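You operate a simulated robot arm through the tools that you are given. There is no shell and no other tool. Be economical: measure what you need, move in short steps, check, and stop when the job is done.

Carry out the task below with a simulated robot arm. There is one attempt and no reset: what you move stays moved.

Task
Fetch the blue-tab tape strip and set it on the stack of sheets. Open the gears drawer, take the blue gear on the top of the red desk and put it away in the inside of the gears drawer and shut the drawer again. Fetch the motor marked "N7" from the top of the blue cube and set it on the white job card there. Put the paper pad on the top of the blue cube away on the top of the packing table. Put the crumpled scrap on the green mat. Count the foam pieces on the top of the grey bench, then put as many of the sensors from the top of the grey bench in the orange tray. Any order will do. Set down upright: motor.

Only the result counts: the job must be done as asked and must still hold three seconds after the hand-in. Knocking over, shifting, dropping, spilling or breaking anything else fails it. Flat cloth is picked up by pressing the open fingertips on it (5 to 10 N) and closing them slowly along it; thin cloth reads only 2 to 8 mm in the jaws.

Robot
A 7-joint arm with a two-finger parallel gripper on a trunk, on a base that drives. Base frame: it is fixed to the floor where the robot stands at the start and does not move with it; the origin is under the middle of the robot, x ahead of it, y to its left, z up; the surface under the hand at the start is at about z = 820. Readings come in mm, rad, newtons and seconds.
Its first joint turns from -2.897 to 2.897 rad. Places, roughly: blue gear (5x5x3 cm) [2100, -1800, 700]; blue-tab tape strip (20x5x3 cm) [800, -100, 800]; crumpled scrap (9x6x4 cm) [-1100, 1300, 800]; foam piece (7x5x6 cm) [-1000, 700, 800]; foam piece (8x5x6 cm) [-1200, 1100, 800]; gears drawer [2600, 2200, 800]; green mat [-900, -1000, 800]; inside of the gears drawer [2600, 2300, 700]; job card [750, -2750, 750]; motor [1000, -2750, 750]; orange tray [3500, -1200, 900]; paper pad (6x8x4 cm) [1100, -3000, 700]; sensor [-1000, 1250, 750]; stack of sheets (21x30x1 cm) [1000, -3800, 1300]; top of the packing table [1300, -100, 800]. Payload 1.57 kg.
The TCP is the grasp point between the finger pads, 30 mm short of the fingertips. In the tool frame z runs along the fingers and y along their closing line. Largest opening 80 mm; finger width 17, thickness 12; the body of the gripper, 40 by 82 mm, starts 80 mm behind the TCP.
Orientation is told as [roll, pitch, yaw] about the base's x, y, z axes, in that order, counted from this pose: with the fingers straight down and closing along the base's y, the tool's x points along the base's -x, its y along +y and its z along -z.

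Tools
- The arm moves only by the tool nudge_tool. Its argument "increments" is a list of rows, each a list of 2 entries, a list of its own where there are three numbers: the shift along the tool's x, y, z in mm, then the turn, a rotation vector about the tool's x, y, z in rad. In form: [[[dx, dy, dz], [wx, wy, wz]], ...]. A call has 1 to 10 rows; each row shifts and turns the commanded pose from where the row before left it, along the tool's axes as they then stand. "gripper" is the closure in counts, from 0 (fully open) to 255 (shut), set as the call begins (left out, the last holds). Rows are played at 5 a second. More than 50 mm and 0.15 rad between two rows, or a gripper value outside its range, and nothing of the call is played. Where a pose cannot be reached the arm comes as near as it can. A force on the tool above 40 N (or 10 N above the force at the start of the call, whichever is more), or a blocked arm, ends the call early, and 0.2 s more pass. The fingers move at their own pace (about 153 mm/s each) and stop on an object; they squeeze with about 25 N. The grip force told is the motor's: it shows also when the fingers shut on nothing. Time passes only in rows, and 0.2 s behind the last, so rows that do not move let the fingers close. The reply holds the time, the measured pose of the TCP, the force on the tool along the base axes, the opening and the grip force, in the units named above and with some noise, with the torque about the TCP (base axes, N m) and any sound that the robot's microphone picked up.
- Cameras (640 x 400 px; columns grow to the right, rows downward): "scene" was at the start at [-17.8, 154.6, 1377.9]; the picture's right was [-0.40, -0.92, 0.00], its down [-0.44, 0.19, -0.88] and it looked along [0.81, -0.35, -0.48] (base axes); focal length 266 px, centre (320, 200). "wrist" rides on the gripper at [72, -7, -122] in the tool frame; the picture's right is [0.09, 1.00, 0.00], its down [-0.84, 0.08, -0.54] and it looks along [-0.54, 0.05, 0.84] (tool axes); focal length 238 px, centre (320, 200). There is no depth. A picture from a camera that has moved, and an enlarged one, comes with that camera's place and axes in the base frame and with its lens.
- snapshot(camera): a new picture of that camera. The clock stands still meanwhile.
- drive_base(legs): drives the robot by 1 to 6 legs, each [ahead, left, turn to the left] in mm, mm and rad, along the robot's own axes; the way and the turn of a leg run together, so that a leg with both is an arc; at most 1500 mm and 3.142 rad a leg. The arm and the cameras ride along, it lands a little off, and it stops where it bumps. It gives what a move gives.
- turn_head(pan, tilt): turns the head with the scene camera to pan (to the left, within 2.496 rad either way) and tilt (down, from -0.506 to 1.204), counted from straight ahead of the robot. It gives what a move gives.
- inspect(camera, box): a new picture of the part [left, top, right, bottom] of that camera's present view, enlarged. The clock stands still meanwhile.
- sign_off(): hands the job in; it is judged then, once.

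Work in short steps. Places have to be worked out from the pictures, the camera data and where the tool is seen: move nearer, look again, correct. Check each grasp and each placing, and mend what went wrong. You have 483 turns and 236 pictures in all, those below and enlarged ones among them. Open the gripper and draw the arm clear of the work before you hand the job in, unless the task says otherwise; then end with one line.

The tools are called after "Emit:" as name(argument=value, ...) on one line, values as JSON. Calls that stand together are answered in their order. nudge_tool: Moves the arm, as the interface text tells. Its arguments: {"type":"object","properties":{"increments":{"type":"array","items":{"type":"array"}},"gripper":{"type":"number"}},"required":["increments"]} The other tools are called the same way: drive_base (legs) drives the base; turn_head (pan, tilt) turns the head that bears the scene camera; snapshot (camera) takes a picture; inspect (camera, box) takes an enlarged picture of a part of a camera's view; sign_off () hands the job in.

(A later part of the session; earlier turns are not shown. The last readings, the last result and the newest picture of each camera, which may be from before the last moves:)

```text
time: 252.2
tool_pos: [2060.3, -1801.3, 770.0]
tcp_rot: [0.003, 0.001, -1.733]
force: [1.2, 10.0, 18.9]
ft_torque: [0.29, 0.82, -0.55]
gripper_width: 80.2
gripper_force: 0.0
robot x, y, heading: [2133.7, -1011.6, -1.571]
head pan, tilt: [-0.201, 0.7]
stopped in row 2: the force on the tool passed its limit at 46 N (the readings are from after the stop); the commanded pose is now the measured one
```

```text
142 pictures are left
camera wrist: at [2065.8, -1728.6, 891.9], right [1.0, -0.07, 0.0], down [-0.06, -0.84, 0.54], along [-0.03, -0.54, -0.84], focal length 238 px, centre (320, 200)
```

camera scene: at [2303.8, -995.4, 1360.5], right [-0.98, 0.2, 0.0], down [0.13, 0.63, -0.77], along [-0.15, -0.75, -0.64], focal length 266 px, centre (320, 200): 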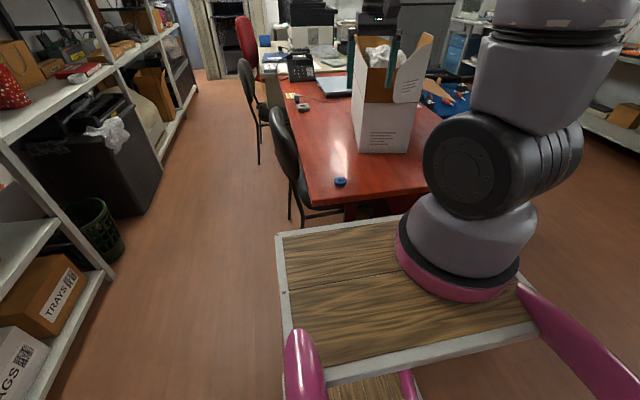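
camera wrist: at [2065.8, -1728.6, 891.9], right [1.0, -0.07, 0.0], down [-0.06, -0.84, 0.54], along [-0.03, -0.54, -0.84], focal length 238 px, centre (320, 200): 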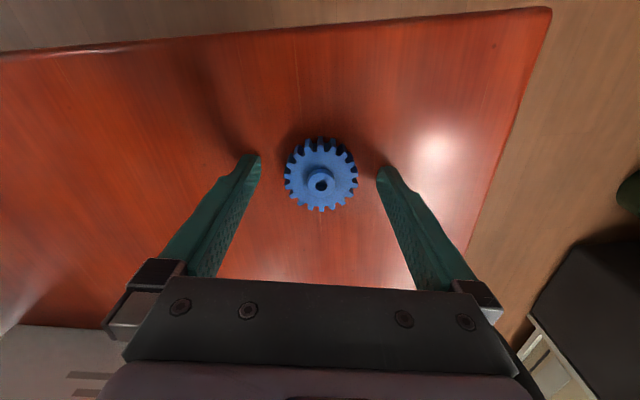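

Desk surface found at z≈740. I rise 2 mm and close on the gear.

Emit:
nudge_tool(increments=[[[0, 0, -3], [0, 0, 0]]])

Emit:
nudge_tool(increments=[[[0, 0, 0], [0, 0, 0]], [[0, 0, 0], [0, 0, 0]], [[0, 0, 0], [0, 0, 0]], [[0, 0, -30], [0, 0, 0]], [[0, 0, -45], [0, 0, 0]]], gripper=255)

Emit:
snapshot(camera="wrist")

```text
time: 252.6
tool_pos: [2061.1, -1802.9, 770.3]
tcp_rot: [0.005, 0.004, -1.73]
force: [-0.2, 0.2, 0.2]
ft_torque: [-0.02, 0.0, 0.01]
gripper_width: 80.0
gripper_force: 0.0
robot x, y, heading: [2132.8, -1013.5, -1.57]
head pan, tilt: [-0.201, 0.7]
```

```text
time: 253.8
tool_pos: [2062.3, -1804.6, 847.8]
tcp_rot: [0.004, 0.003, -1.732]
force: [-0.3, -0.2, -0.6]
ft_torque: [0.02, -0.02, 0.0]
gripper_width: 46.2
gripper_force: 25.0
robot x, y, heading: [2132.9, -1012.5, -1.57]
head pan, tilt: [-0.201, 0.7]
```

```text
141 pictures are left
camera wrist: at [2067.1, -1731.9, 970.1], right [1.0, -0.07, 0.0], down [-0.06, -0.84, 0.54], along [-0.03, -0.54, -0.84], focal length 238 px, centre (320, 200)
```

wrist: 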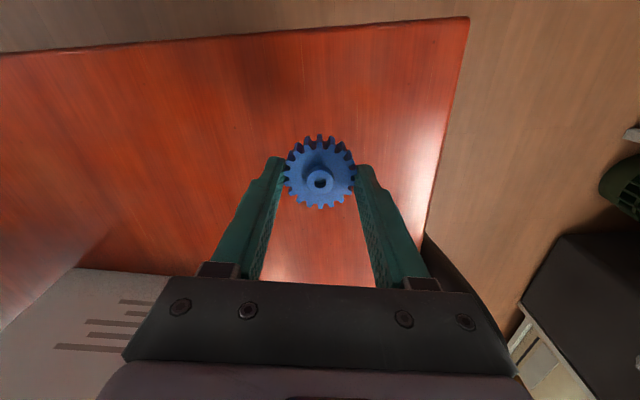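

Gear held. I raise, retract and drive back to the drawer.

Emit:
nudge_tool(increments=[[[0, 0, -48], [0, 0, 0]], [[0, 0, -48], [0, 0, 0]], [[0, 0, -48], [0, 0, 0]], [[0, 0, -48], [0, 0, 0]], [[0, 0, -48], [0, 0, 0]], [[0, 0, -48], [0, 0, 0]], [[0, 0, -48], [0, 0, 0]], [[45, 0, 0], [0, 0, 0]], [[45, 0, 0], [0, 0, 0]], [[45, 0, 0], [0, 0, 0]]])

Emit:
drive_base(legs=[[0, 630, 0], [0, 0, -3.13], [1490, 0, 0]])

```text
time: 256.0
tool_pos: [2080.6, -1670.5, 1180.6]
tcp_rot: [0.004, 0.001, -1.73]
force: [0.0, -1.6, 0.5]
ft_torque: [0.04, 0.02, 0.01]
gripper_width: 45.9
gripper_force: 25.7
robot x, y, heading: [2133.7, -1013.4, -1.572]
head pan, tilt: [-0.201, 0.7]
```

```text
time: 273.9
tool_pos: [2764.8, 1136.5, 1181.8]
tcp_rot: [0.003, 0.002, 1.446]
force: [0.3, 0.3, 0.0]
ft_torque: [0.01, 0.04, 0.01]
gripper_width: 45.7
gripper_force: 24.8
robot x, y, heading: [2737.2, 476.4, 1.606]
head pan, tilt: [-0.201, 0.7]
```

Emit:
drive_base(legs=[[0, 0, -0.046], [715, 180, 0]])

Emit:
snapshot(camera="wrist")

```text
time: 278.4
tool_pos: [2655.1, 1866.5, 1181.9]
tcp_rot: [0.003, 0.003, 1.368]
force: [-1.1, 0.4, 0.2]
ft_torque: [0.0, -0.02, 0.01]
gripper_width: 45.8
gripper_force: 25.0
robot x, y, heading: [2575.3, 1207.3, 1.53]
head pan, tilt: [-0.201, 0.7]
```

```text
140 pictures are left
camera wrist: at [2648.7, 1796.0, 1303.7], right [-0.99, 0.11, 0.0], down [0.09, 0.84, 0.54], along [0.06, 0.54, -0.84], focal length 238 px, centre (320, 200)
```

wrist: 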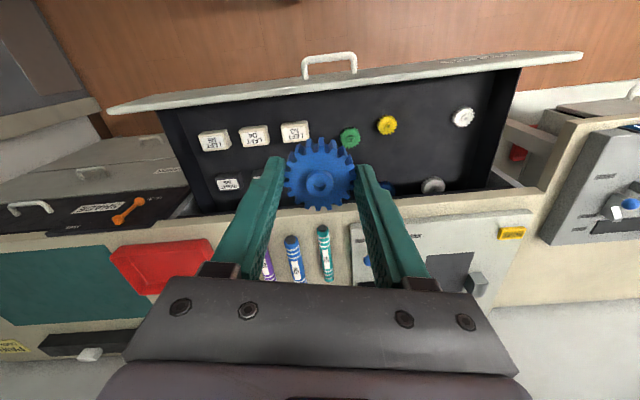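

Inside, there's a free gap near (2425,1970) between the yellow and white gears. Moving over and descending partway.

Emit:
nudge_tool(increments=[[[-10, 41, 0], [0, 0, 0]], [[-10, 41, 0], [0, 0, 0]], [[-10, 41, 0], [0, 0, 0]], [[-10, 41, 0], [0, 0, 0]], [[-10, 41, 0], [0, 0, 0]], [[-10, 42, 0], [0, 0, 0]], [[0, 0, 48], [0, 0, 0]], [[0, 0, 48], [0, 0, 0]], [[0, 0, 48], [0, 0, 0]], [[0, 0, 48], [0, 0, 0]]])

Emit:
snapshot(camera="wrist")

```text
time: 280.6
tool_pos: [2424.9, 1975.4, 994.8]
tcp_rot: [0.005, -0.001, 1.367]
force: [-0.3, -1.0, 0.0]
ft_torque: [0.05, 0.01, 0.01]
gripper_width: 45.7
gripper_force: 24.7
robot x, y, heading: [2576.5, 1210.6, 1.524]
head pan, tilt: [-0.201, 0.7]
```

```text
139 pictures are left
camera wrist: at [2419.5, 1903.3, 1115.7], right [-0.99, 0.11, 0.0], down [0.1, 0.83, 0.54], along [0.06, 0.54, -0.84], focal length 238 px, centre (320, 200)
```

wrist: 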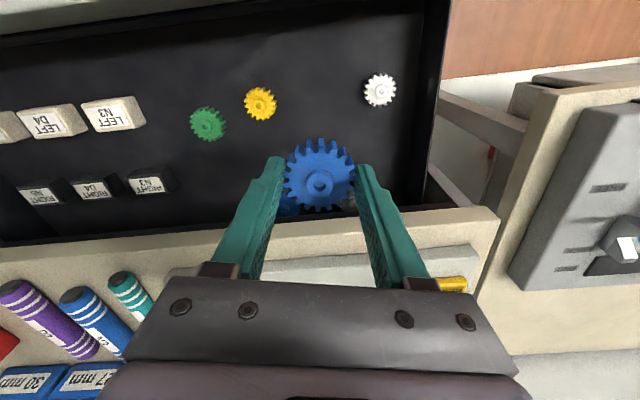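

Centred in the gap. Lowering into the drawer.

Emit:
nudge_tool(increments=[[[0, 0, 45], [0, 0, 0]], [[0, 0, 45], [0, 0, 0]], [[0, 0, 45], [0, 0, 0]], [[0, 0, 45], [0, 0, 0]]])

Emit:
snapshot(camera="wrist")

```text
time: 281.6
tool_pos: [2425.2, 1976.2, 811.4]
tcp_rot: [0.004, 0.0, 1.368]
force: [0.1, 0.2, -0.6]
ft_torque: [0.04, 0.02, -0.04]
gripper_width: 46.1
gripper_force: 25.1
robot x, y, heading: [2574.8, 1210.9, 1.527]
head pan, tilt: [-0.201, 0.7]
```

```text
138 pictures are left
camera wrist: at [2418.6, 1905.3, 933.0], right [-0.99, 0.11, 0.0], down [0.1, 0.84, 0.54], along [0.06, 0.54, -0.84], focal length 238 px, centre (320, 200)
```

wrist: 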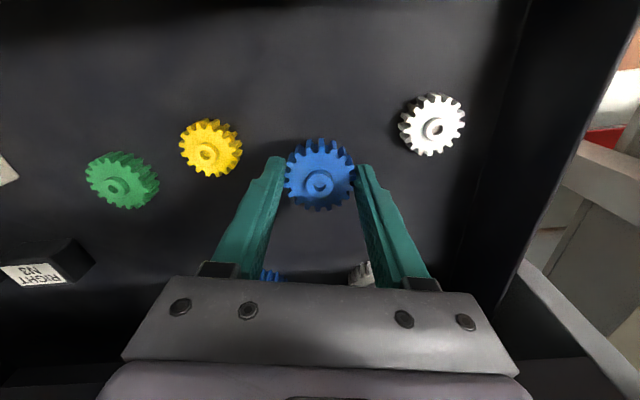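

Emit:
nudge_tool(increments=[[[0, 0, 20], [0, 0, 0]], [[0, 0, 8], [0, 0, 0]], [[0, 0, 4], [0, 0, 0]]])

Emit:
nudge_tool(increments=[[[0, 0, 3], [0, 0, 0]], [[0, 0, 3], [0, 0, 0]]])

```text
time: 282.4
tool_pos: [2423.9, 1974.8, 779.1]
tcp_rot: [0.001, 0.002, 1.368]
force: [-0.6, -0.6, -0.2]
ft_torque: [0.02, -0.04, 0.02]
gripper_width: 45.8
gripper_force: 24.8
robot x, y, heading: [2577.2, 1211.1, 1.531]
head pan, tilt: [-0.201, 0.7]
```

```text
time: 283.0
tool_pos: [2424.3, 1976.6, 775.6]
tcp_rot: [0.003, -0.001, 1.369]
force: [2.3, 0.6, 19.0]
ft_torque: [0.0, -0.15, -0.03]
gripper_width: 46.0
gripper_force: 24.7
robot x, y, heading: [2577.0, 1209.8, 1.527]
head pan, tilt: [-0.201, 0.7]
```

Contact with the drawer floor. Releasing (opening moderately) and lifting out.

Emit:
nudge_tool(increments=[[[0, 0, -1], [0, 0, 0]], [[0, 0, 0], [0, 0, 0]], [[0, 0, -25], [0, 0, 0]], [[0, 0, -45], [0, 0, 0]], [[0, 0, -45], [0, 0, 0]], [[0, 0, -45], [0, 0, 0]], [[0, 0, -45], [0, 0, 0]]], gripper=55)

Emit:
snapshot(camera="wrist")

```text
time: 284.6
tool_pos: [2426.7, 1974.8, 978.1]
tcp_rot: [0.005, 0.002, 1.369]
force: [-0.7, -0.2, -0.1]
ft_torque: [-0.02, -0.03, 0.04]
gripper_width: 62.5
gripper_force: 0.2
robot x, y, heading: [2575.9, 1209.0, 1.527]
head pan, tilt: [-0.201, 0.7]
```

```text
137 pictures are left
camera wrist: at [2419.8, 1904.2, 1099.5], right [-0.99, 0.11, 0.0], down [0.09, 0.84, 0.54], along [0.06, 0.54, -0.84], focal length 238 px, centre (320, 200)
```

wrist: 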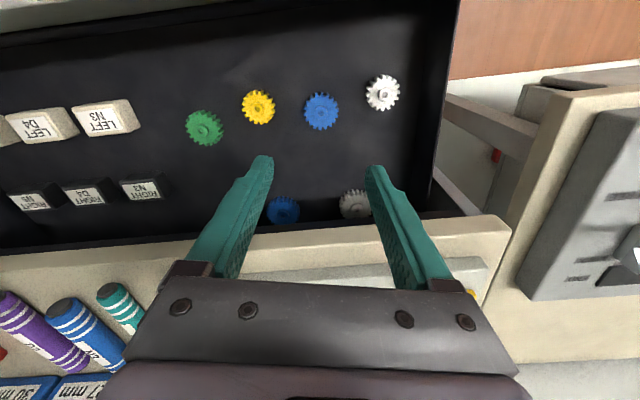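

The gear is in the drawer. Now lift over the front, move to before the handle with closed fingers, ready to push.

Emit:
nudge_tool(increments=[[[0, 0, -45], [0, 0, 0]], [[0, 0, -45], [0, 0, 0]], [[20, -40, 0], [0, 0, 0]], [[20, -40, 0], [0, 0, 0]], [[20, -40, 0], [0, 0, 0]], [[35, -30, 0], [0, 0, 0]], [[45, -10, 0], [0, 0, 0]], [[45, -10, 0], [0, 0, 0]]], gripper=255)

Emit:
drive_base(legs=[[-80, 0, 0.04]])

Emit:
snapshot(camera="wrist")

```text
time: 286.4
tool_pos: [2553.3, 1758.9, 1067.0]
tcp_rot: [0.004, 0.001, 1.368]
force: [0.1, 0.2, 0.1]
ft_torque: [-0.02, 0.04, -0.01]
gripper_width: 0.2
gripper_force: 21.6
robot x, y, heading: [2577.1, 1213.6, 1.533]
head pan, tilt: [-0.201, 0.7]
```

```text
time: 287.4
tool_pos: [2529.6, 1678.1, 1068.1]
tcp_rot: [0.004, 0.001, 1.407]
force: [-0.1, 0.0, 0.5]
ft_torque: [0.01, 0.01, 0.01]
gripper_width: 0.0
gripper_force: 22.1
robot x, y, heading: [2575.3, 1130.0, 1.567]
head pan, tilt: [-0.201, 0.7]
```

```text
136 pictures are left
camera wrist: at [2525.9, 1605.9, 1189.9], right [-1.0, 0.07, 0.0], down [0.06, 0.84, 0.54], along [0.04, 0.54, -0.84], focal length 238 px, centre (320, 200)
```

wrist: 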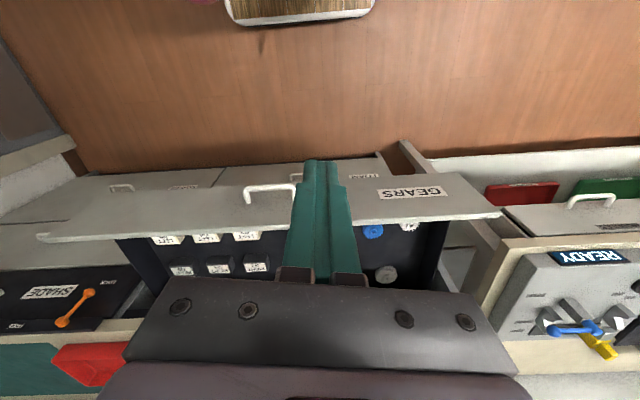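

Bar at (2633,1821). I position in front of it, lower, and then push.

Emit:
nudge_tool(increments=[[[-36, -28, 0], [0, 0, 0]], [[-36, -28, 0], [0, 0, 0]], [[-37, -29, 0], [0, 0, 0]], [[0, 0, 48], [0, 0, 0]], [[0, 0, 48], [0, 0, 0]], [[0, 0, 48], [0, 0, 0]], [[0, 0, 48], [0, 0, 0]], [[0, 0, 46], [0, 0, 0]]])

Emit:
snapshot(camera="wrist")

```text
time: 289.2
tool_pos: [2628.6, 1772.6, 830.6]
tcp_rot: [0.002, 0.001, 1.408]
force: [0.1, -0.2, -0.2]
ft_torque: [0.03, -0.01, 0.02]
gripper_width: 0.0
gripper_force: 21.4
robot x, y, heading: [2574.5, 1128.9, 1.564]
head pan, tilt: [-0.201, 0.7]
```

```text
135 pictures are left
camera wrist: at [2624.8, 1701.4, 951.8], right [-1.0, 0.07, 0.0], down [0.06, 0.84, 0.54], along [0.04, 0.54, -0.84], focal length 238 px, centre (320, 200)
```

wrist: 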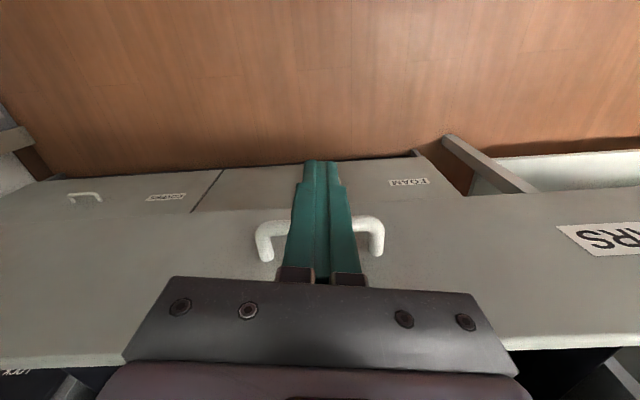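

Emit:
nudge_tool(increments=[[[-24.7, 4.1, 0], [0, 0, 0]], [[-24.7, 4.1, 0], [0, 0, 0]], [[-24.7, 4.1, 0], [0, 0, 0]], [[-24.7, 4.1, 0], [0, 0, 0]], [[-24.7, 4.1, 0], [0, 0, 0]], [[-24.7, 4.1, 0], [0, 0, 0]], [[-24.7, 4.1, 0], [0, 0, 0]], [[-24.7, 4.1, 0], [0, 0, 0]], [[-24.7, 4.1, 0], [0, 0, 0]]])

```text
time: 291.2
tool_pos: [2632.1, 1995.7, 832.6]
tcp_rot: [0.004, 0.0, 1.407]
force: [-0.6, -0.2, -0.5]
ft_torque: [0.02, 0.0, -0.03]
gripper_width: 0.3
gripper_force: 21.6
robot x, y, heading: [2577.4, 1134.4, 1.566]
head pan, tilt: [-0.201, 0.7]
```

Emit:
nudge_tool(increments=[[[-15, 2.5, 0], [0, 0, 0]], [[-12, 2, 0], [0, 0, 0]], [[-6, 1, 0], [0, 0, 0]], [[-4, 0.7, 0], [0, 0, 0]], [[-4, 0.7, 0], [0, 0, 0]]])

Emit:
snapshot(camera="wrist")

Emit:
snapshot(camera="scene")

```text
time: 292.3
tool_pos: [2630.3, 2029.8, 829.5]
tcp_rot: [0.002, 0.013, 1.403]
force: [0.5, -13.8, 12.6]
ft_torque: [-0.15, 0.14, 0.15]
gripper_width: 0.1
gripper_force: 21.3
robot x, y, heading: [2574.1, 1125.8, 1.569]
head pan, tilt: [-0.201, 0.7]
stopped in row 5: the force on the tool passed its limit at 47 N (the readings are from after the stop); the commanded pose is now the measured one
```

```text
134 pictures are left
camera wrist: at [2626.7, 1959.7, 952.1], right [-1.0, 0.08, 0.01], down [0.07, 0.84, 0.53], along [0.04, 0.53, -0.85], focal length 238 px, centre (320, 200)
```

wrist: 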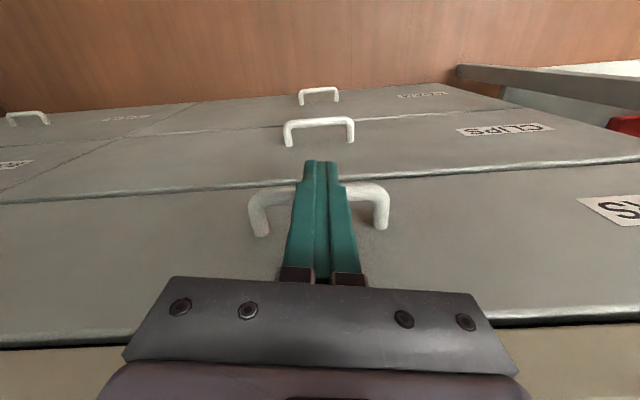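

```text
133 pictures are left
camera scene: at [2400.2, 1113.5, 1360.5], right [0.98, -0.2, 0.0], down [-0.13, -0.63, -0.77], along [0.15, 0.75, -0.64], focal length 266 px, centre (320, 200)
```

scene: 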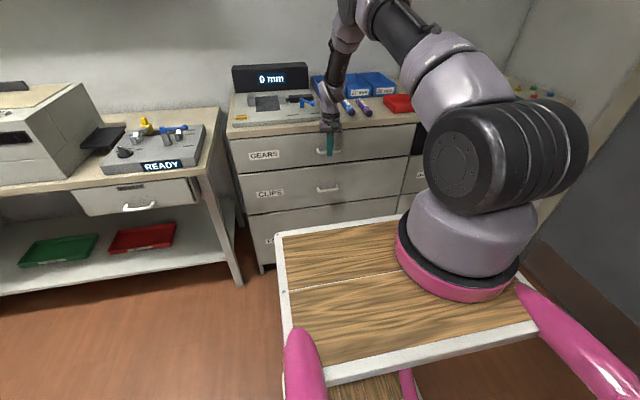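

The drawer is shut flush. I back the arm off, raise it, and drive around to the grey bench in the west.

Emit:
nudge_tool(increments=[[[30, -5, 0], [0, 0, 0]], [[40, 0, -10], [0, 0, 0]], [[40, 0, -30], [0, 0, 0]], [[30, 0, -40], [0, 0, 0.07]], [[0, 0, -45], [0, 0, 0.09]], [[0, 0, -45], [0, 0, 0]], [[0, 0, -45], [0, 0, 0]], [[0, 0, -45], [0, 0, 0]], [[0, 0, -45], [0, 0, 0]]])

Emit:
drive_base(legs=[[-700, -170, 0], [-1430, 0, 0]])

```text
time: 294.3
tool_pos: [2614.6, 1895.6, 1137.1]
tcp_rot: [0.002, 0.012, 1.244]
force: [-0.7, 0.2, -0.2]
ft_torque: [0.0, -0.01, 0.01]
gripper_width: 0.0
gripper_force: 21.8
robot x, y, heading: [2574.1, 1133.2, 1.566]
head pan, tilt: [-0.201, 0.7]
```

```text
time: 304.9
tool_pos: [2787.8, -223.2, 1137.0]
tcp_rot: [0.002, 0.013, 1.265]
force: [-0.1, -0.8, 0.8]
ft_torque: [0.01, 0.0, 0.01]
gripper_width: 0.0
gripper_force: 21.3
robot x, y, heading: [2766.0, -991.2, 1.585]
head pan, tilt: [-0.201, 0.7]
```

I retract and raise the arm before strafing west past the packing table.

Emit:
nudge_tool(increments=[[[30, -10, -35], [0, 0, 0]], [[38, -12, -25], [0, 0, 0]], [[38, -12, -25], [0, 0, 0]], [[38, -12, -25], [0, 0, 0]], [[30, -10, -35], [0, 0, 0]]], gripper=0)

Emit:
drive_base(legs=[[-30, 0, -0.014], [0, 1430, 0], [0, 1430, 0]])

```text
time: 306.1
tool_pos: [2789.7, -405.2, 1283.6]
tcp_rot: [0.0, 0.012, 1.264]
force: [-0.5, 0.9, -0.5]
ft_torque: [-0.07, -0.03, -0.01]
gripper_width: 79.8
gripper_force: 0.1
robot x, y, heading: [2767.0, -990.9, 1.587]
head pan, tilt: [-0.201, 0.7]
```

```text
time: 320.4
tool_pos: [-76.5, -470.8, 1283.4]
tcp_rot: [0.002, 0.01, 1.253]
force: [0.4, 0.4, -0.1]
ft_torque: [0.01, 0.0, 0.0]
gripper_width: 80.0
gripper_force: 0.0
robot x, y, heading: [-112.1, -1057.5, 1.574]
head pan, tilt: [-0.201, 0.7]
```

Now north to the grey bench, then turn to face it.

Emit:
drive_base(legs=[[1100, 0, 0], [950, 0, 0]])

Emit:
turn_head(pan=1.3, tilt=0.45)

Emit:
snapshot(camera="scene")

```text
time: 330.7
tool_pos: [-126.7, 1600.7, 1283.5]
tcp_rot: [0.003, 0.01, 1.279]
force: [0.3, 0.4, -0.3]
ft_torque: [0.04, -0.02, 0.02]
gripper_width: 79.8
gripper_force: 0.0
robot x, y, heading: [-144.1, 1013.0, 1.601]
head pan, tilt: [-0.201, 0.7]
```

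```text
time: 332.3
tool_pos: [-125.8, 1601.0, 1283.5]
tcp_rot: [0.001, 0.01, 1.278]
force: [-0.2, 0.1, -0.3]
ft_torque: [0.01, -0.01, -0.01]
gripper_width: 79.9
gripper_force: 0.0
robot x, y, heading: [-147.8, 1014.9, 1.601]
head pan, tilt: [1.3, 0.45]
```

```text
132 pictures are left
camera scene: at [-422.2, 932.3, 1382.7], right [0.24, 0.97, 0.0], down [0.42, -0.1, -0.9], along [-0.87, 0.21, -0.44], focal length 266 px, centre (320, 200)
```

scene: 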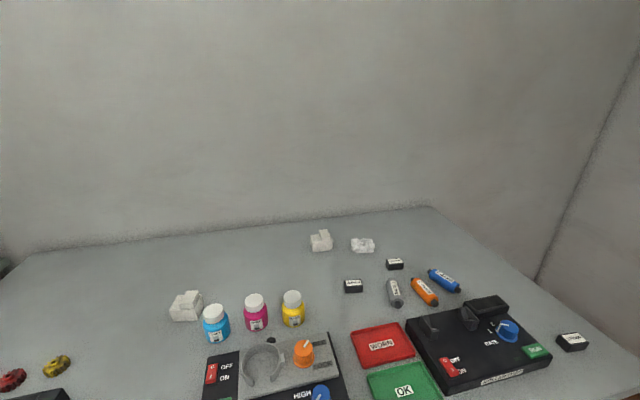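

Emit:
inspect(camera="scene", box=[300, 220, 420, 310])

Emit:
inspect(camera="scene", box=[0, 230, 340, 400])

Emit:
inspect(camera="scene", box=[330, 240, 610, 400])

```text
4.44 times, centred on (360, 265) of scene
camera zoom: at [-422.2, 932.3, 1382.7], right [0.24, 0.97, 0.0], down [0.42, -0.1, -0.9], along [-0.87, 0.21, -0.44], focal length 1184 px, centre (142, -89)
```

zoom: 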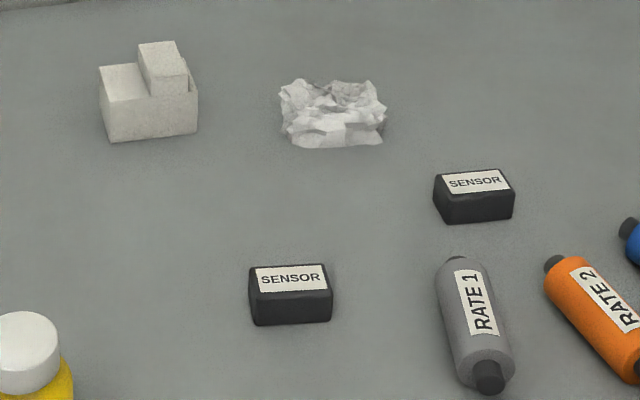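

```text
1.88 times, centred on (170, 315) of scene
camera zoom: at [-422.2, 932.3, 1382.7], right [0.24, 0.97, 0.0], down [0.42, -0.1, -0.9], along [-0.87, 0.21, -0.44], focal length 502 px, centre (602, -16)
```

zoom: 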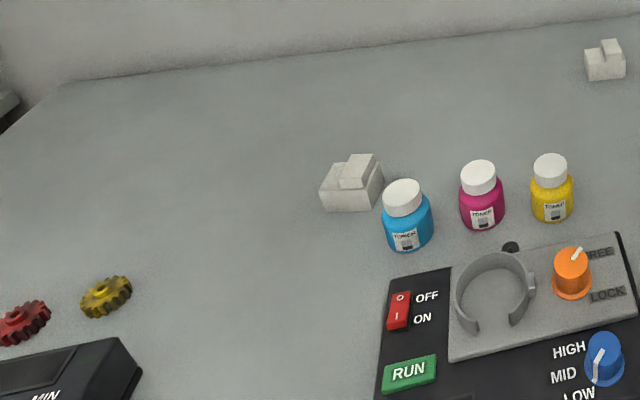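

```text
2.29 times, centred on (470, 320) of scene
camera zoom: at [-422.2, 932.3, 1382.7], right [0.24, 0.97, 0.0], down [0.42, -0.1, -0.9], along [-0.87, 0.21, -0.44], focal length 609 px, centre (-23, -74)
```

zoom: 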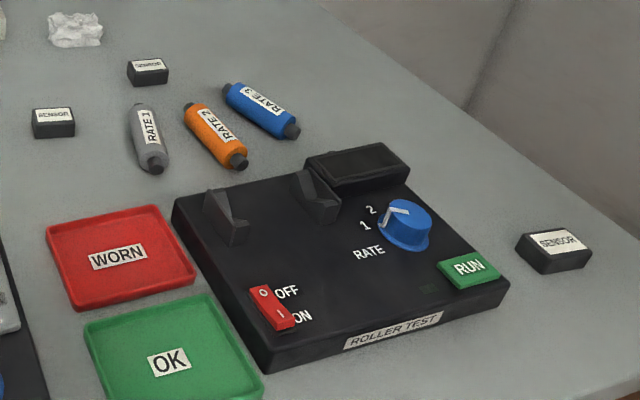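

Three sensors and so far two foam pieces. I look along the rest of the bench for more foam.

Emit:
turn_head(pan=2.3, tilt=0.5)

Emit:
snapshot(camera="scene")

Emit:
turn_head(pan=1.7, tilt=0.85)

Emit:
snapshot(camera="scene")

```text
time: 333.6
tool_pos: [-126.1, 1601.6, 1282.3]
tcp_rot: [0.002, 0.01, 1.281]
force: [0.4, -0.6, 0.0]
ft_torque: [0.0, -0.02, 0.01]
gripper_width: 80.2
gripper_force: 0.1
robot x, y, heading: [-144.7, 1014.9, 1.603]
head pan, tilt: [2.3, 0.499]
```

```text
128 pictures are left
camera scene: at [-398.8, 847.8, 1378.2], right [-0.69, 0.72, 0.0], down [0.35, 0.33, -0.88], along [-0.64, -0.61, -0.48], focal length 266 px, centre (320, 200)
```

scene: 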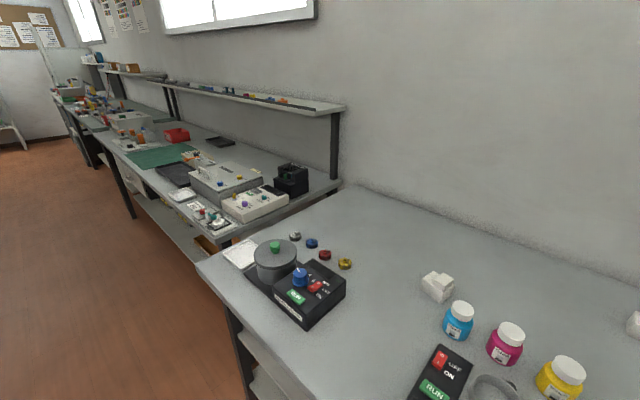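

```text
time: 334.6
tool_pos: [-126.3, 1600.5, 1282.0]
tcp_rot: [0.0, 0.01, 1.279]
force: [0.3, 0.3, -0.3]
ft_torque: [-0.03, -0.01, 0.0]
gripper_width: 79.9
gripper_force: 0.1
robot x, y, heading: [-147.5, 1014.8, 1.604]
head pan, tilt: [1.7, 0.85]
```

```text
127 pictures are left
camera scene: at [-410.1, 897.9, 1348.3], right [-0.16, 0.99, 0.0], down [0.74, 0.12, -0.66], along [-0.65, -0.11, -0.75], focal length 266 px, centre (320, 200)
```

scene: 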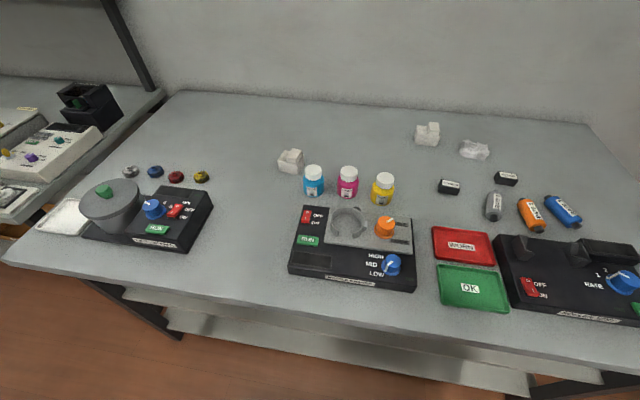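

Two foam pieces, so two of the three sensors go to the tray. The scrap lies deep (x≈-1196), so I stand parallel to the bench with the arm side toward it: turn about, then side up to the bench.

Emit:
drive_base(legs=[[0, -70, 0], [0, 0, 3.108], [-500, 0, 0]])

Emit:
turn_head(pan=-1.2, tilt=1.0)

Emit:
snapshot(camera="scene")

```text
time: 345.4
tool_pos: [-111.6, 945.0, 1283.7]
tcp_rot: [0.002, 0.01, -1.915]
force: [-0.3, -0.2, 0.1]
ft_torque: [0.01, 0.01, -0.02]
gripper_width: 80.1
gripper_force: 0.1
robot x, y, heading: [-61.1, 1529.8, -1.591]
head pan, tilt: [1.7, 0.85]
```

```text
time: 348.0
tool_pos: [-111.6, 945.4, 1283.8]
tcp_rot: [0.002, 0.01, -1.916]
force: [0.2, 0.2, -1.0]
ft_torque: [0.0, 0.0, 0.0]
gripper_width: 79.9
gripper_force: 0.1
robot x, y, heading: [-60.6, 1529.0, -1.588]
head pan, tilt: [-1.201, 1.0]
```

```text
126 pictures are left
camera scene: at [62.8, 1601.4, 1337.1], right [-0.34, 0.94, 0.0], down [0.79, 0.29, -0.54], along [-0.51, -0.19, -0.84], focal length 266 px, centre (320, 200)
```

scene: 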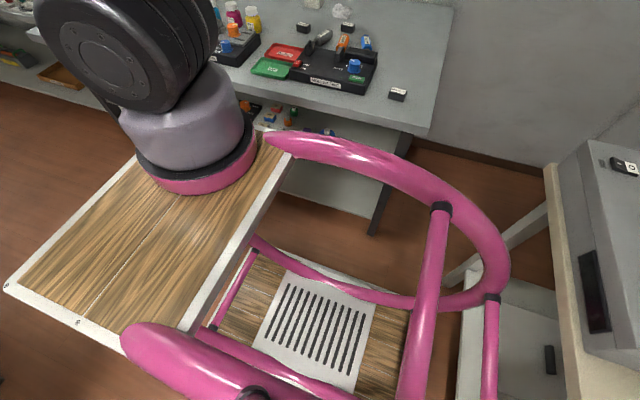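

Now side right toward the bench in two steps.

Emit:
drive_base(legs=[[0, 0, 0.017], [0, -200, 0]])

Emit:
drive_base(legs=[[0, -85, 0]])

Emit:
snapshot(camera="scene")

```text
time: 349.9
tool_pos: [-294.8, 945.3, 1283.4]
tcp_rot: [0.002, 0.008, -1.896]
force: [1.7, 0.5, 0.3]
ft_torque: [-0.01, 0.03, 0.03]
gripper_width: 79.9
gripper_force: 0.0
robot x, y, heading: [-256.2, 1528.7, -1.571]
head pan, tilt: [-1.201, 1.0]
```

```text
time: 351.0
tool_pos: [-383.2, 946.5, 1283.9]
tcp_rot: [0.001, 0.01, -1.894]
force: [-0.5, -0.2, 0.2]
ft_torque: [0.01, 0.01, -0.04]
gripper_width: 79.8
gripper_force: 0.2
robot x, y, heading: [-346.4, 1532.1, -1.571]
head pan, tilt: [-1.201, 1.0]
```

```text
125 pictures are left
camera scene: at [-222.6, 1604.5, 1337.1], right [-0.36, 0.93, 0.0], down [0.78, 0.3, -0.54], along [-0.5, -0.2, -0.84], focal length 266 px, centre (320, 200)
```

scene: 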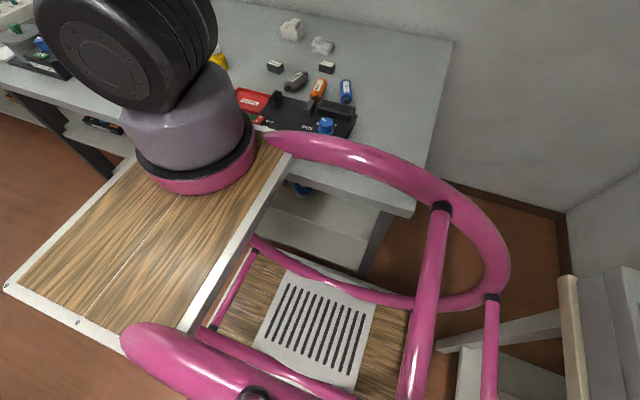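

Swinging the arm over the bench toward the scrap.

Emit:
nudge_tool(increments=[[[0, 0, 0], [0, 0, -0.147]], [[6, -46, 0], [0, 0, -0.147]], [[6, -46, 0], [0, 0, 0]], [[6, -46, 0], [0, 0, 0]], [[6, -46, 0], [0, 0, 0]], [[6, -46, 0], [0, 0, 0]], [[6, -46, 0], [0, 0, 0]], [[6, -46, 0], [0, 0, 0]], [[6, -46, 0], [0, 0, 0]], [[6, -46, 0], [0, 0, 0]]])

Emit:
nudge_tool(increments=[[[25.5, -33.5, 15], [0, 0, 0]], [[25.5, -33.5, 15], [0, 0, 0]], [[25.5, -33.5, 15], [0, 0, 0]], [[25.5, -33.5, 15], [0, 0, 0]], [[25.5, -33.5, 15], [0, 0, 0]], [[25.5, -33.5, 15], [0, 0, 0]], [[25.5, -33.5, 15], [0, 0, 0]], [[25.5, -33.5, 15], [0, 0, 0]], [[25.5, -33.5, 15], [0, 0, 0]]])

Emit:
snapshot(camera="wrist")

```text
time: 353.2
tool_pos: [-794.9, 1018.7, 1283.8]
tcp_rot: [0.003, 0.011, -1.6]
force: [-0.4, -1.2, 0.1]
ft_torque: [-0.03, 0.0, 0.02]
gripper_width: 79.9
gripper_force: 0.1
robot x, y, heading: [-348.1, 1528.9, -1.567]
head pan, tilt: [-1.201, 1.0]
```

```text
time: 355.2
tool_pos: [-1088.7, 1257.5, 1150.4]
tcp_rot: [0.002, 0.008, -1.6]
force: [0.2, -1.2, 1.0]
ft_torque: [0.04, 0.01, 0.02]
gripper_width: 79.9
gripper_force: 0.0
robot x, y, heading: [-346.6, 1531.1, -1.569]
head pan, tilt: [-1.201, 1.0]
```

```text
124 pictures are left
camera wrist: at [-1093.0, 1328.8, 1272.1], right [1.0, 0.06, 0.0], down [0.05, -0.84, 0.53], along [0.04, -0.53, -0.85], focal length 238 px, centre (320, 200)
```

wrist: 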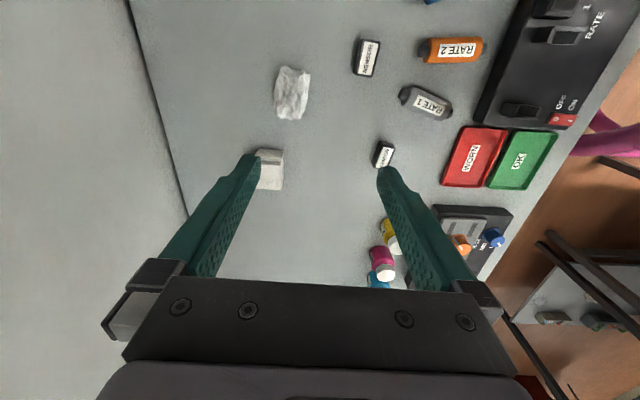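

Scrap located at about (-1136,1262), bench top near z≈800. I move above it and lower.

Emit:
nudge_tool(increments=[[[2, -25, 40], [0, 0, 0]], [[2, -23, 40], [0, 0, 0]], [[0, 0, 45], [0, 0, 0]], [[0, 0, 45], [0, 0, 0]], [[0, 0, 40], [0, 0, 0]]])

Emit:
snapshot(camera="wrist")

```text
time: 356.4
tool_pos: [-1135.1, 1263.6, 938.1]
tcp_rot: [0.005, 0.011, -1.601]
force: [-0.1, 0.4, 0.3]
ft_torque: [0.03, 0.01, -0.03]
gripper_width: 80.1
gripper_force: 0.1
robot x, y, heading: [-346.4, 1528.1, -1.571]
head pan, tilt: [-1.201, 1.0]
```

```text
123 pictures are left
camera wrist: at [-1140.2, 1335.9, 1060.7], right [1.0, 0.06, 0.0], down [0.05, -0.84, 0.53], along [0.04, -0.53, -0.85], focal length 238 px, centre (320, 200)
```

wrist: 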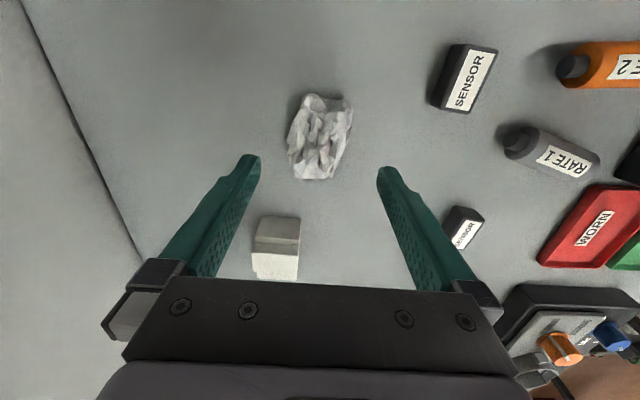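

I align with the scrap's long axis (turn 0.27) and lower.

Emit:
nudge_tool(increments=[[[2, 0, 25], [0, 0, 0.135]], [[0, 0, 30], [0, 0, 0.135]], [[0, 0, 30], [0, 0, 0]]])

Emit:
snapshot(camera="wrist")

```text
time: 357.2
tool_pos: [-1137.4, 1265.3, 849.5]
tcp_rot: [0.002, 0.01, -1.874]
force: [0.3, 0.3, -0.5]
ft_torque: [-0.01, -0.02, 0.01]
gripper_width: 80.0
gripper_force: 0.0
robot x, y, heading: [-345.0, 1526.8, -1.569]
head pan, tilt: [-1.201, 1.0]
```

```text
122 pictures are left
camera wrist: at [-1121.6, 1336.1, 973.7], right [0.98, -0.21, 0.0], down [-0.18, -0.83, 0.53], along [-0.11, -0.52, -0.85], focal length 238 px, centre (320, 200)
```

wrist: 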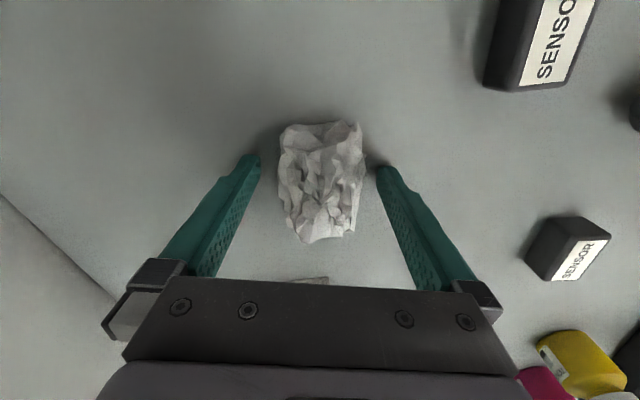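

Emit:
nudge_tool(increments=[[[0, 0, 6], [0, 0, 0]], [[0, 0, 4], [0, 0, 0]], [[0, 0, 3], [0, 0, 0]]])

Emit:
nudge_tool(increments=[[[0, 0, 3], [0, 0, 0]], [[0, 0, 2], [0, 0, 0]]])

```text
time: 357.7
tool_pos: [-1137.6, 1264.4, 849.8]
tcp_rot: [-0.003, 0.008, -1.874]
force: [11.3, 1.3, 15.9]
ft_torque: [-0.28, -1.0, 0.28]
gripper_width: 79.9
gripper_force: 0.0
robot x, y, heading: [-345.4, 1528.5, -1.572]
head pan, tilt: [-1.201, 1.0]
stopped in row 2: the force on the tool passed its limit at 49 N (the readings are from after the stop); the commanded pose is now the measured one
```

```text
time: 358.1
tool_pos: [-1137.5, 1267.0, 849.4]
tcp_rot: [-0.004, 0.005, -1.873]
force: [13.1, 1.9, 17.5]
ft_torque: [-0.3, -1.04, 0.31]
gripper_width: 80.0
gripper_force: 0.0
robot x, y, heading: [-342.7, 1530.4, -1.57]
head pan, tilt: [-1.201, 1.0]
stopped in row 2: the force on the tool passed its limit at 45 N (the readings are from after the stop); the commanded pose is now the measured one
```

Bench at z≈820. Raise 2 mm and close on the scrap.

Emit:
nudge_tool(increments=[[[0, 0, -3], [0, 0, 0]]])

Emit:
nudge_tool(increments=[[[0, 0, 0], [0, 0, 0]], [[0, 0, 0], [0, 0, 0]], [[0, 0, 0], [0, 0, 0]], [[0, 0, -30], [0, 0, 0]], [[0, 0, -45], [0, 0, 0]]], gripper=255)

Emit:
snapshot(camera="wrist")

```text
time: 358.5
tool_pos: [-1138.6, 1266.0, 853.1]
tcp_rot: [-0.004, 0.007, -1.873]
force: [-0.4, -0.6, 0.1]
ft_torque: [-0.04, 0.01, -0.03]
gripper_width: 79.9
gripper_force: 0.0
robot x, y, heading: [-340.8, 1524.8, -1.575]
head pan, tilt: [-1.201, 1.0]
```

```text
time: 359.7
tool_pos: [-1139.6, 1265.9, 929.4]
tcp_rot: [-0.003, 0.007, -1.872]
force: [-0.7, 0.5, 0.0]
ft_torque: [0.01, -0.04, 0.01]
gripper_width: 53.7
gripper_force: 25.3
robot x, y, heading: [-345.1, 1526.6, -1.572]
head pan, tilt: [-1.201, 1.0]
```

```text
121 pictures are left
camera wrist: at [-1123.8, 1336.6, 1051.2], right [0.98, -0.21, 0.0], down [-0.17, -0.83, 0.54], along [-0.11, -0.52, -0.84], focal length 238 px, centre (320, 200)
```

wrist: 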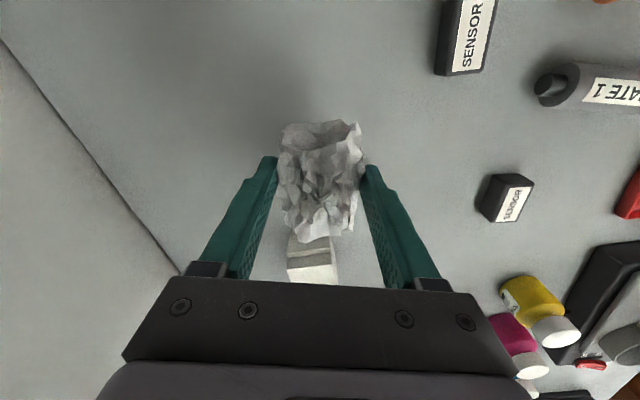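

Scrap held. Raising and bringing the arm back ahead of the robot for the trip south.

Emit:
nudge_tool(increments=[[[0, 0, -48], [0, 0, 0]], [[0, 0, -48], [0, 0, 0]], [[0, 0, -48], [0, 0, 0]], [[0, 0, -48], [0, 0, 0]], [[0, 0, -48], [0, 0, 0]]])

Emit:
nudge_tool(increments=[[[-19.8, 44, -10], [0, 0, 0]], [[-19.8, 44, -10], [0, 0, 0]], [[-19.8, 44, -10], [0, 0, 0]], [[-19.8, 44, -10], [0, 0, 0]], [[-19.8, 44, -10], [0, 0, 0]], [[-19.8, 44, -10], [0, 0, 0]], [[-19.8, 44, -10], [0, 0, 0]], [[-19.8, 44, -10], [0, 0, 0]]])

Emit:
nudge_tool(increments=[[[6.8, 45.6, 0], [0, 0, 0]], [[6.8, 45.6, 0], [0, 0, 0]], [[6.8, 45.6, 0], [0, 0, 0]], [[6.8, 45.6, 0], [0, 0, 0]], [[6.8, 45.6, 0], [0, 0, 0]], [[6.8, 45.6, 0], [0, 0, 0]], [[6.8, 45.6, 0], [0, 0, 0]]])

Emit:
drive_base(legs=[[0, 150, 0], [1400, 0, 0]])

Emit:
turn_head(pan=-0.5, tilt=0.45)

Emit:
snapshot(camera="scene")

```text
time: 360.9
tool_pos: [-1135.7, 1264.9, 1168.9]
tcp_rot: [-0.001, 0.007, -1.872]
force: [0.0, -0.7, -0.3]
ft_torque: [-0.02, -0.05, -0.02]
gripper_width: 53.8
gripper_force: 25.3
robot x, y, heading: [-342.9, 1529.8, -1.574]
head pan, tilt: [-1.201, 1.0]
```

```text
time: 362.7
tool_pos: [-850.1, 1005.1, 1242.9]
tcp_rot: [-0.002, 0.008, -1.875]
force: [0.0, -0.2, -0.5]
ft_torque: [-0.02, -0.08, 0.02]
gripper_width: 53.3
gripper_force: 25.0
robot x, y, heading: [-346.8, 1530.6, -1.571]
head pan, tilt: [-1.201, 1.0]
```

```text
time: 364.3
tool_pos: [-529.4, 956.3, 1243.1]
tcp_rot: [-0.003, 0.008, -1.874]
force: [-0.4, 0.2, 0.0]
ft_torque: [-0.01, -0.01, -0.02]
gripper_width: 52.6
gripper_force: 24.5
robot x, y, heading: [-343.1, 1532.0, -1.575]
head pan, tilt: [-1.201, 1.0]
```

```text
time: 372.3
tool_pos: [-428.8, -439.6, 1245.2]
tcp_rot: [-0.004, 0.005, -1.914]
force: [0.4, 0.1, -0.1]
ft_torque: [0.02, -0.01, 0.01]
gripper_width: 51.8
gripper_force: 24.7
robot x, y, heading: [-225.1, 128.0, -1.613]
head pan, tilt: [-1.201, 1.0]
```

```text
time: 373.3
tool_pos: [-430.0, -438.1, 1243.6]
tcp_rot: [-0.005, 0.007, -1.912]
force: [-0.4, -0.5, -0.9]
ft_torque: [-0.05, 0.03, 0.01]
gripper_width: 52.4
gripper_force: 24.3
robot x, y, heading: [-221.6, 124.5, -1.609]
head pan, tilt: [-0.499, 0.45]
```

```text
120 pictures are left
camera scene: at [-79.3, 141.3, 1382.6], right [-0.86, 0.51, 0.0], down [0.22, 0.37, -0.9], along [-0.46, -0.77, -0.44], focal length 266 px, centre (320, 200)
```

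scene: 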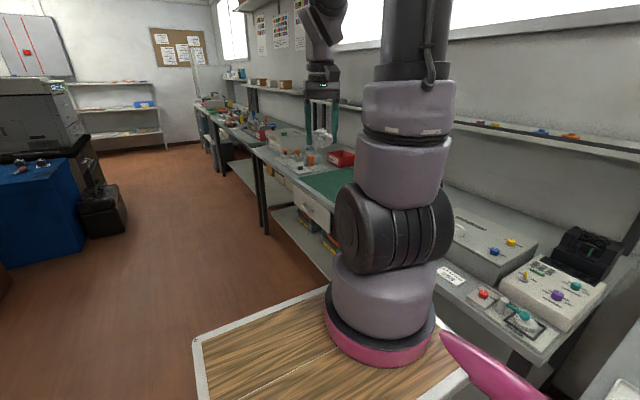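

Emit:
drive_base(legs=[[0, 0, 0.04], [890, 0, 0]])

Emit:
turn_head(pan=-1.3, tilt=0.6)

Emit:
snapshot(camera="scene")

```text
time: 378.5
tool_pos: [-404.1, -1346.6, 1243.9]
tcp_rot: [-0.003, 0.008, -1.872]
force: [-0.2, 0.4, 0.5]
ft_torque: [-0.01, -0.01, 0.03]
gripper_width: 52.6
gripper_force: 25.2
robot x, y, heading: [-225.5, -773.9, -1.568]
head pan, tilt: [-0.499, 0.45]
```

```text
time: 379.6
tool_pos: [-405.0, -1346.2, 1244.1]
tcp_rot: [-0.004, 0.005, -1.871]
force: [-1.1, -0.6, -0.6]
ft_torque: [-0.02, -0.03, -0.02]
gripper_width: 53.2
gripper_force: 25.1
robot x, y, heading: [-220.5, -773.1, -1.569]
head pan, tilt: [-1.3, 0.6]
```

```text
119 pictures are left
camera scene: at [-119.7, -695.2, 1369.1], right [-0.27, 0.96, 0.0], down [0.54, 0.15, -0.83], along [-0.79, -0.22, -0.56], focal length 266 px, centre (320, 200)
```

scene: 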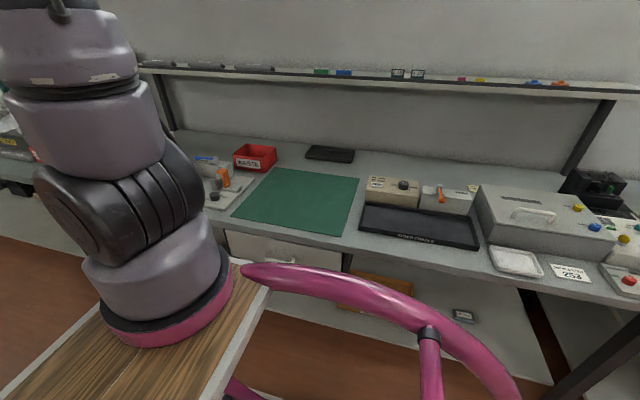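

Mat centre at (-872,-989). Swinging the arm over it.

Emit:
nudge_tool(increments=[[[-1.4, -44.8, 0], [0, 0, 0]], [[-1.4, -44.8, 0], [0, 0, 0]], [[-1.4, -44.8, 0], [0, 0, 0]], [[-1.4, -44.8, 0], [0, 0, 0]], [[-1.4, -44.8, 0], [0, 0, 0]], [[-1.4, -44.8, 0], [0, 0, 0]], [[-1.4, -44.8, 0], [0, 0, 0]], [[-1.4, -44.8, 0], [0, 0, 0]]])

Emit:
nudge_tool(increments=[[[35, -33, 0], [0, 0, 0]], [[35, -33, 0], [0, 0, 0]], [[35, -33, 0], [0, 0, 0]], [[35, -33, 0], [0, 0, 0]], [[35, -33, 0], [0, 0, 0]], [[35, -33, 0], [0, 0, 0]], [[0, 0, 48], [0, 0, 0]], [[0, 0, 48], [0, 0, 0]], [[0, 0, 48], [0, 0, 0]], [[0, 0, 48], [0, 0, 0]]])

Emit:
snapshot(camera="wrist")

```text
time: 381.4
tool_pos: [-747.6, -1252.1, 1245.6]
tcp_rot: [-0.004, 0.005, -1.87]
force: [1.1, -0.4, 0.6]
ft_torque: [0.0, 0.03, -0.02]
gripper_width: 52.9
gripper_force: 25.0
robot x, y, heading: [-222.9, -772.6, -1.57]
head pan, tilt: [-1.3, 0.6]
```

```text
time: 383.6
tool_pos: [-873.8, -992.1, 1052.8]
tcp_rot: [-0.004, 0.006, -1.872]
force: [0.6, -0.3, -0.7]
ft_torque: [0.03, -0.01, -0.05]
gripper_width: 52.7
gripper_force: 24.9
robot x, y, heading: [-217.6, -772.3, -1.569]
head pan, tilt: [-1.3, 0.6]
```

```text
118 pictures are left
camera wrist: at [-858.4, -921.5, 1175.3], right [0.98, -0.21, 0.0], down [-0.17, -0.83, 0.54], along [-0.11, -0.52, -0.84], focal length 238 px, centre (320, 200)
```

wrist: 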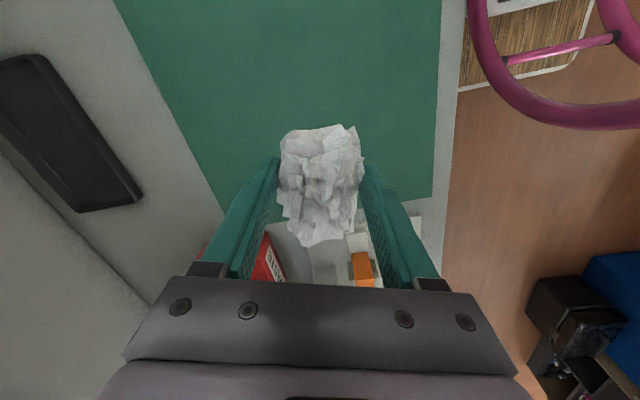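

Directly above the mat's interior. Lowering.

Emit:
nudge_tool(increments=[[[0, 0, 48], [0, 0, 0]], [[0, 0, 48], [0, 0, 0]], [[0, 0, 48], [0, 0, 0]], [[0, 0, 40], [0, 0, 0]], [[0, 0, 6], [0, 0, 0]]])

Emit:
nudge_tool(increments=[[[0, 0, 4], [0, 0, 0]], [[0, 0, 3], [0, 0, 0]]])

```text
time: 384.8
tool_pos: [-874.5, -988.4, 864.0]
tcp_rot: [-0.004, 0.006, -1.875]
force: [-0.5, -0.5, 0.4]
ft_torque: [0.03, 0.01, -0.02]
gripper_width: 52.9
gripper_force: 25.1
robot x, y, heading: [-222.1, -769.5, -1.569]
head pan, tilt: [-1.3, 0.6]
```

```text
time: 385.4
tool_pos: [-877.4, -989.2, 857.6]
tcp_rot: [-0.004, 0.005, -1.87]
force: [0.6, 1.0, 7.5]
ft_torque: [-0.19, -0.2, 0.07]
gripper_width: 52.8
gripper_force: 25.7
robot x, y, heading: [-218.4, -772.9, -1.572]
head pan, tilt: [-1.3, 0.6]
```

Touching the mat. Releasing and rising.

Emit:
nudge_tool(increments=[[[0, 0, 0], [0, 0, 0]], [[0, 0, 0], [0, 0, 0]], [[0, 0, -30], [0, 0, 0]], [[0, 0, -45], [0, 0, 0]], [[0, 0, -45], [0, 0, 0]], [[0, 0, -45], [0, 0, 0]], [[0, 0, -45], [0, 0, 0]], [[0, 0, -45], [0, 0, 0]], [[0, 0, -45], [0, 0, 0]]], gripper=0)

Emit:
snapshot(camera="wrist")

```text
time: 387.4
tool_pos: [-873.3, -988.7, 1157.3]
tcp_rot: [-0.001, 0.007, -1.871]
force: [0.5, 0.3, 0.2]
ft_torque: [0.02, -0.04, -0.04]
gripper_width: 79.9
gripper_force: 0.0
robot x, y, heading: [-222.7, -769.2, -1.569]
head pan, tilt: [-1.3, 0.6]
```

```text
117 pictures are left
camera wrist: at [-857.6, -919.2, 1280.0], right [0.98, -0.21, 0.0], down [-0.17, -0.83, 0.54], along [-0.11, -0.52, -0.84], focal length 238 px, centre (320, 200)
```

wrist: 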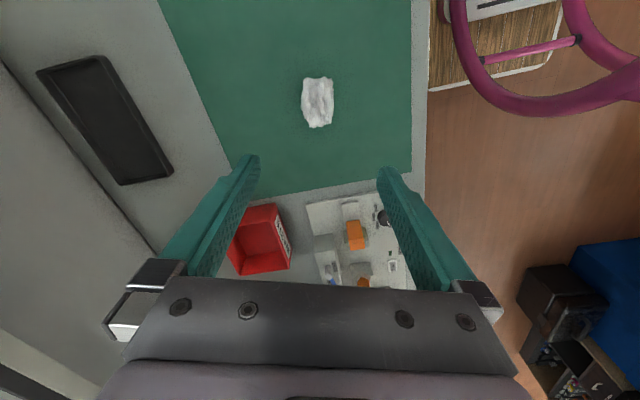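

Scrap is on the mat. Back to the grey bench for the first sensor.

Emit:
nudge_tool(increments=[[[-35, 33, -10], [0, 0, 0]], [[-35, 33, -10], [0, 0, 0]], [[-35, 33, -10], [0, 0, 0]], [[-35, 33, -10], [0, 0, 0]], [[-35, 33, -10], [0, 0, 0]], [[-35, 33, -10], [0, 0, 0]]])

Emit:
nudge_tool(increments=[[[1.4, 44.8, 0], [0, 0, 0]], [[1.4, 44.8, 0], [0, 0, 0]], [[1.4, 44.8, 0], [0, 0, 0]], [[1.4, 44.8, 0], [0, 0, 0]], [[1.4, 44.8, 0], [0, 0, 0]], [[1.4, 44.8, 0], [0, 0, 0]], [[1.4, 44.8, 0], [0, 0, 0]]])

Emit:
drive_base(legs=[[-1150, 0, 0], [-1150, 0, 0]])

```text
time: 388.8
tool_pos: [-751.8, -1246.6, 1216.6]
tcp_rot: [-0.004, 0.006, -1.874]
force: [-0.1, 0.7, -0.3]
ft_torque: [-0.04, -0.07, -0.02]
gripper_width: 79.9
gripper_force: 0.0
robot x, y, heading: [-218.4, -769.6, -1.571]
head pan, tilt: [-1.3, 0.6]
```

```text
time: 390.4
tool_pos: [-448.3, -1335.3, 1215.8]
tcp_rot: [-0.004, 0.006, -1.872]
force: [0.2, -0.7, -0.8]
ft_torque: [-0.01, -0.04, -0.01]
gripper_width: 79.9
gripper_force: 0.0
robot x, y, heading: [-222.0, -771.8, -1.571]
head pan, tilt: [-1.3, 0.6]
```

```text
time: 401.7
tool_pos: [-463.7, 970.4, 1215.9]
tcp_rot: [-0.005, 0.007, -1.871]
force: [-0.7, -0.6, 0.4]
ft_torque: [0.0, 0.02, 0.01]
gripper_width: 80.1
gripper_force: 0.1
robot x, y, heading: [-236.9, 1532.0, -1.571]
head pan, tilt: [-1.3, 0.6]
```

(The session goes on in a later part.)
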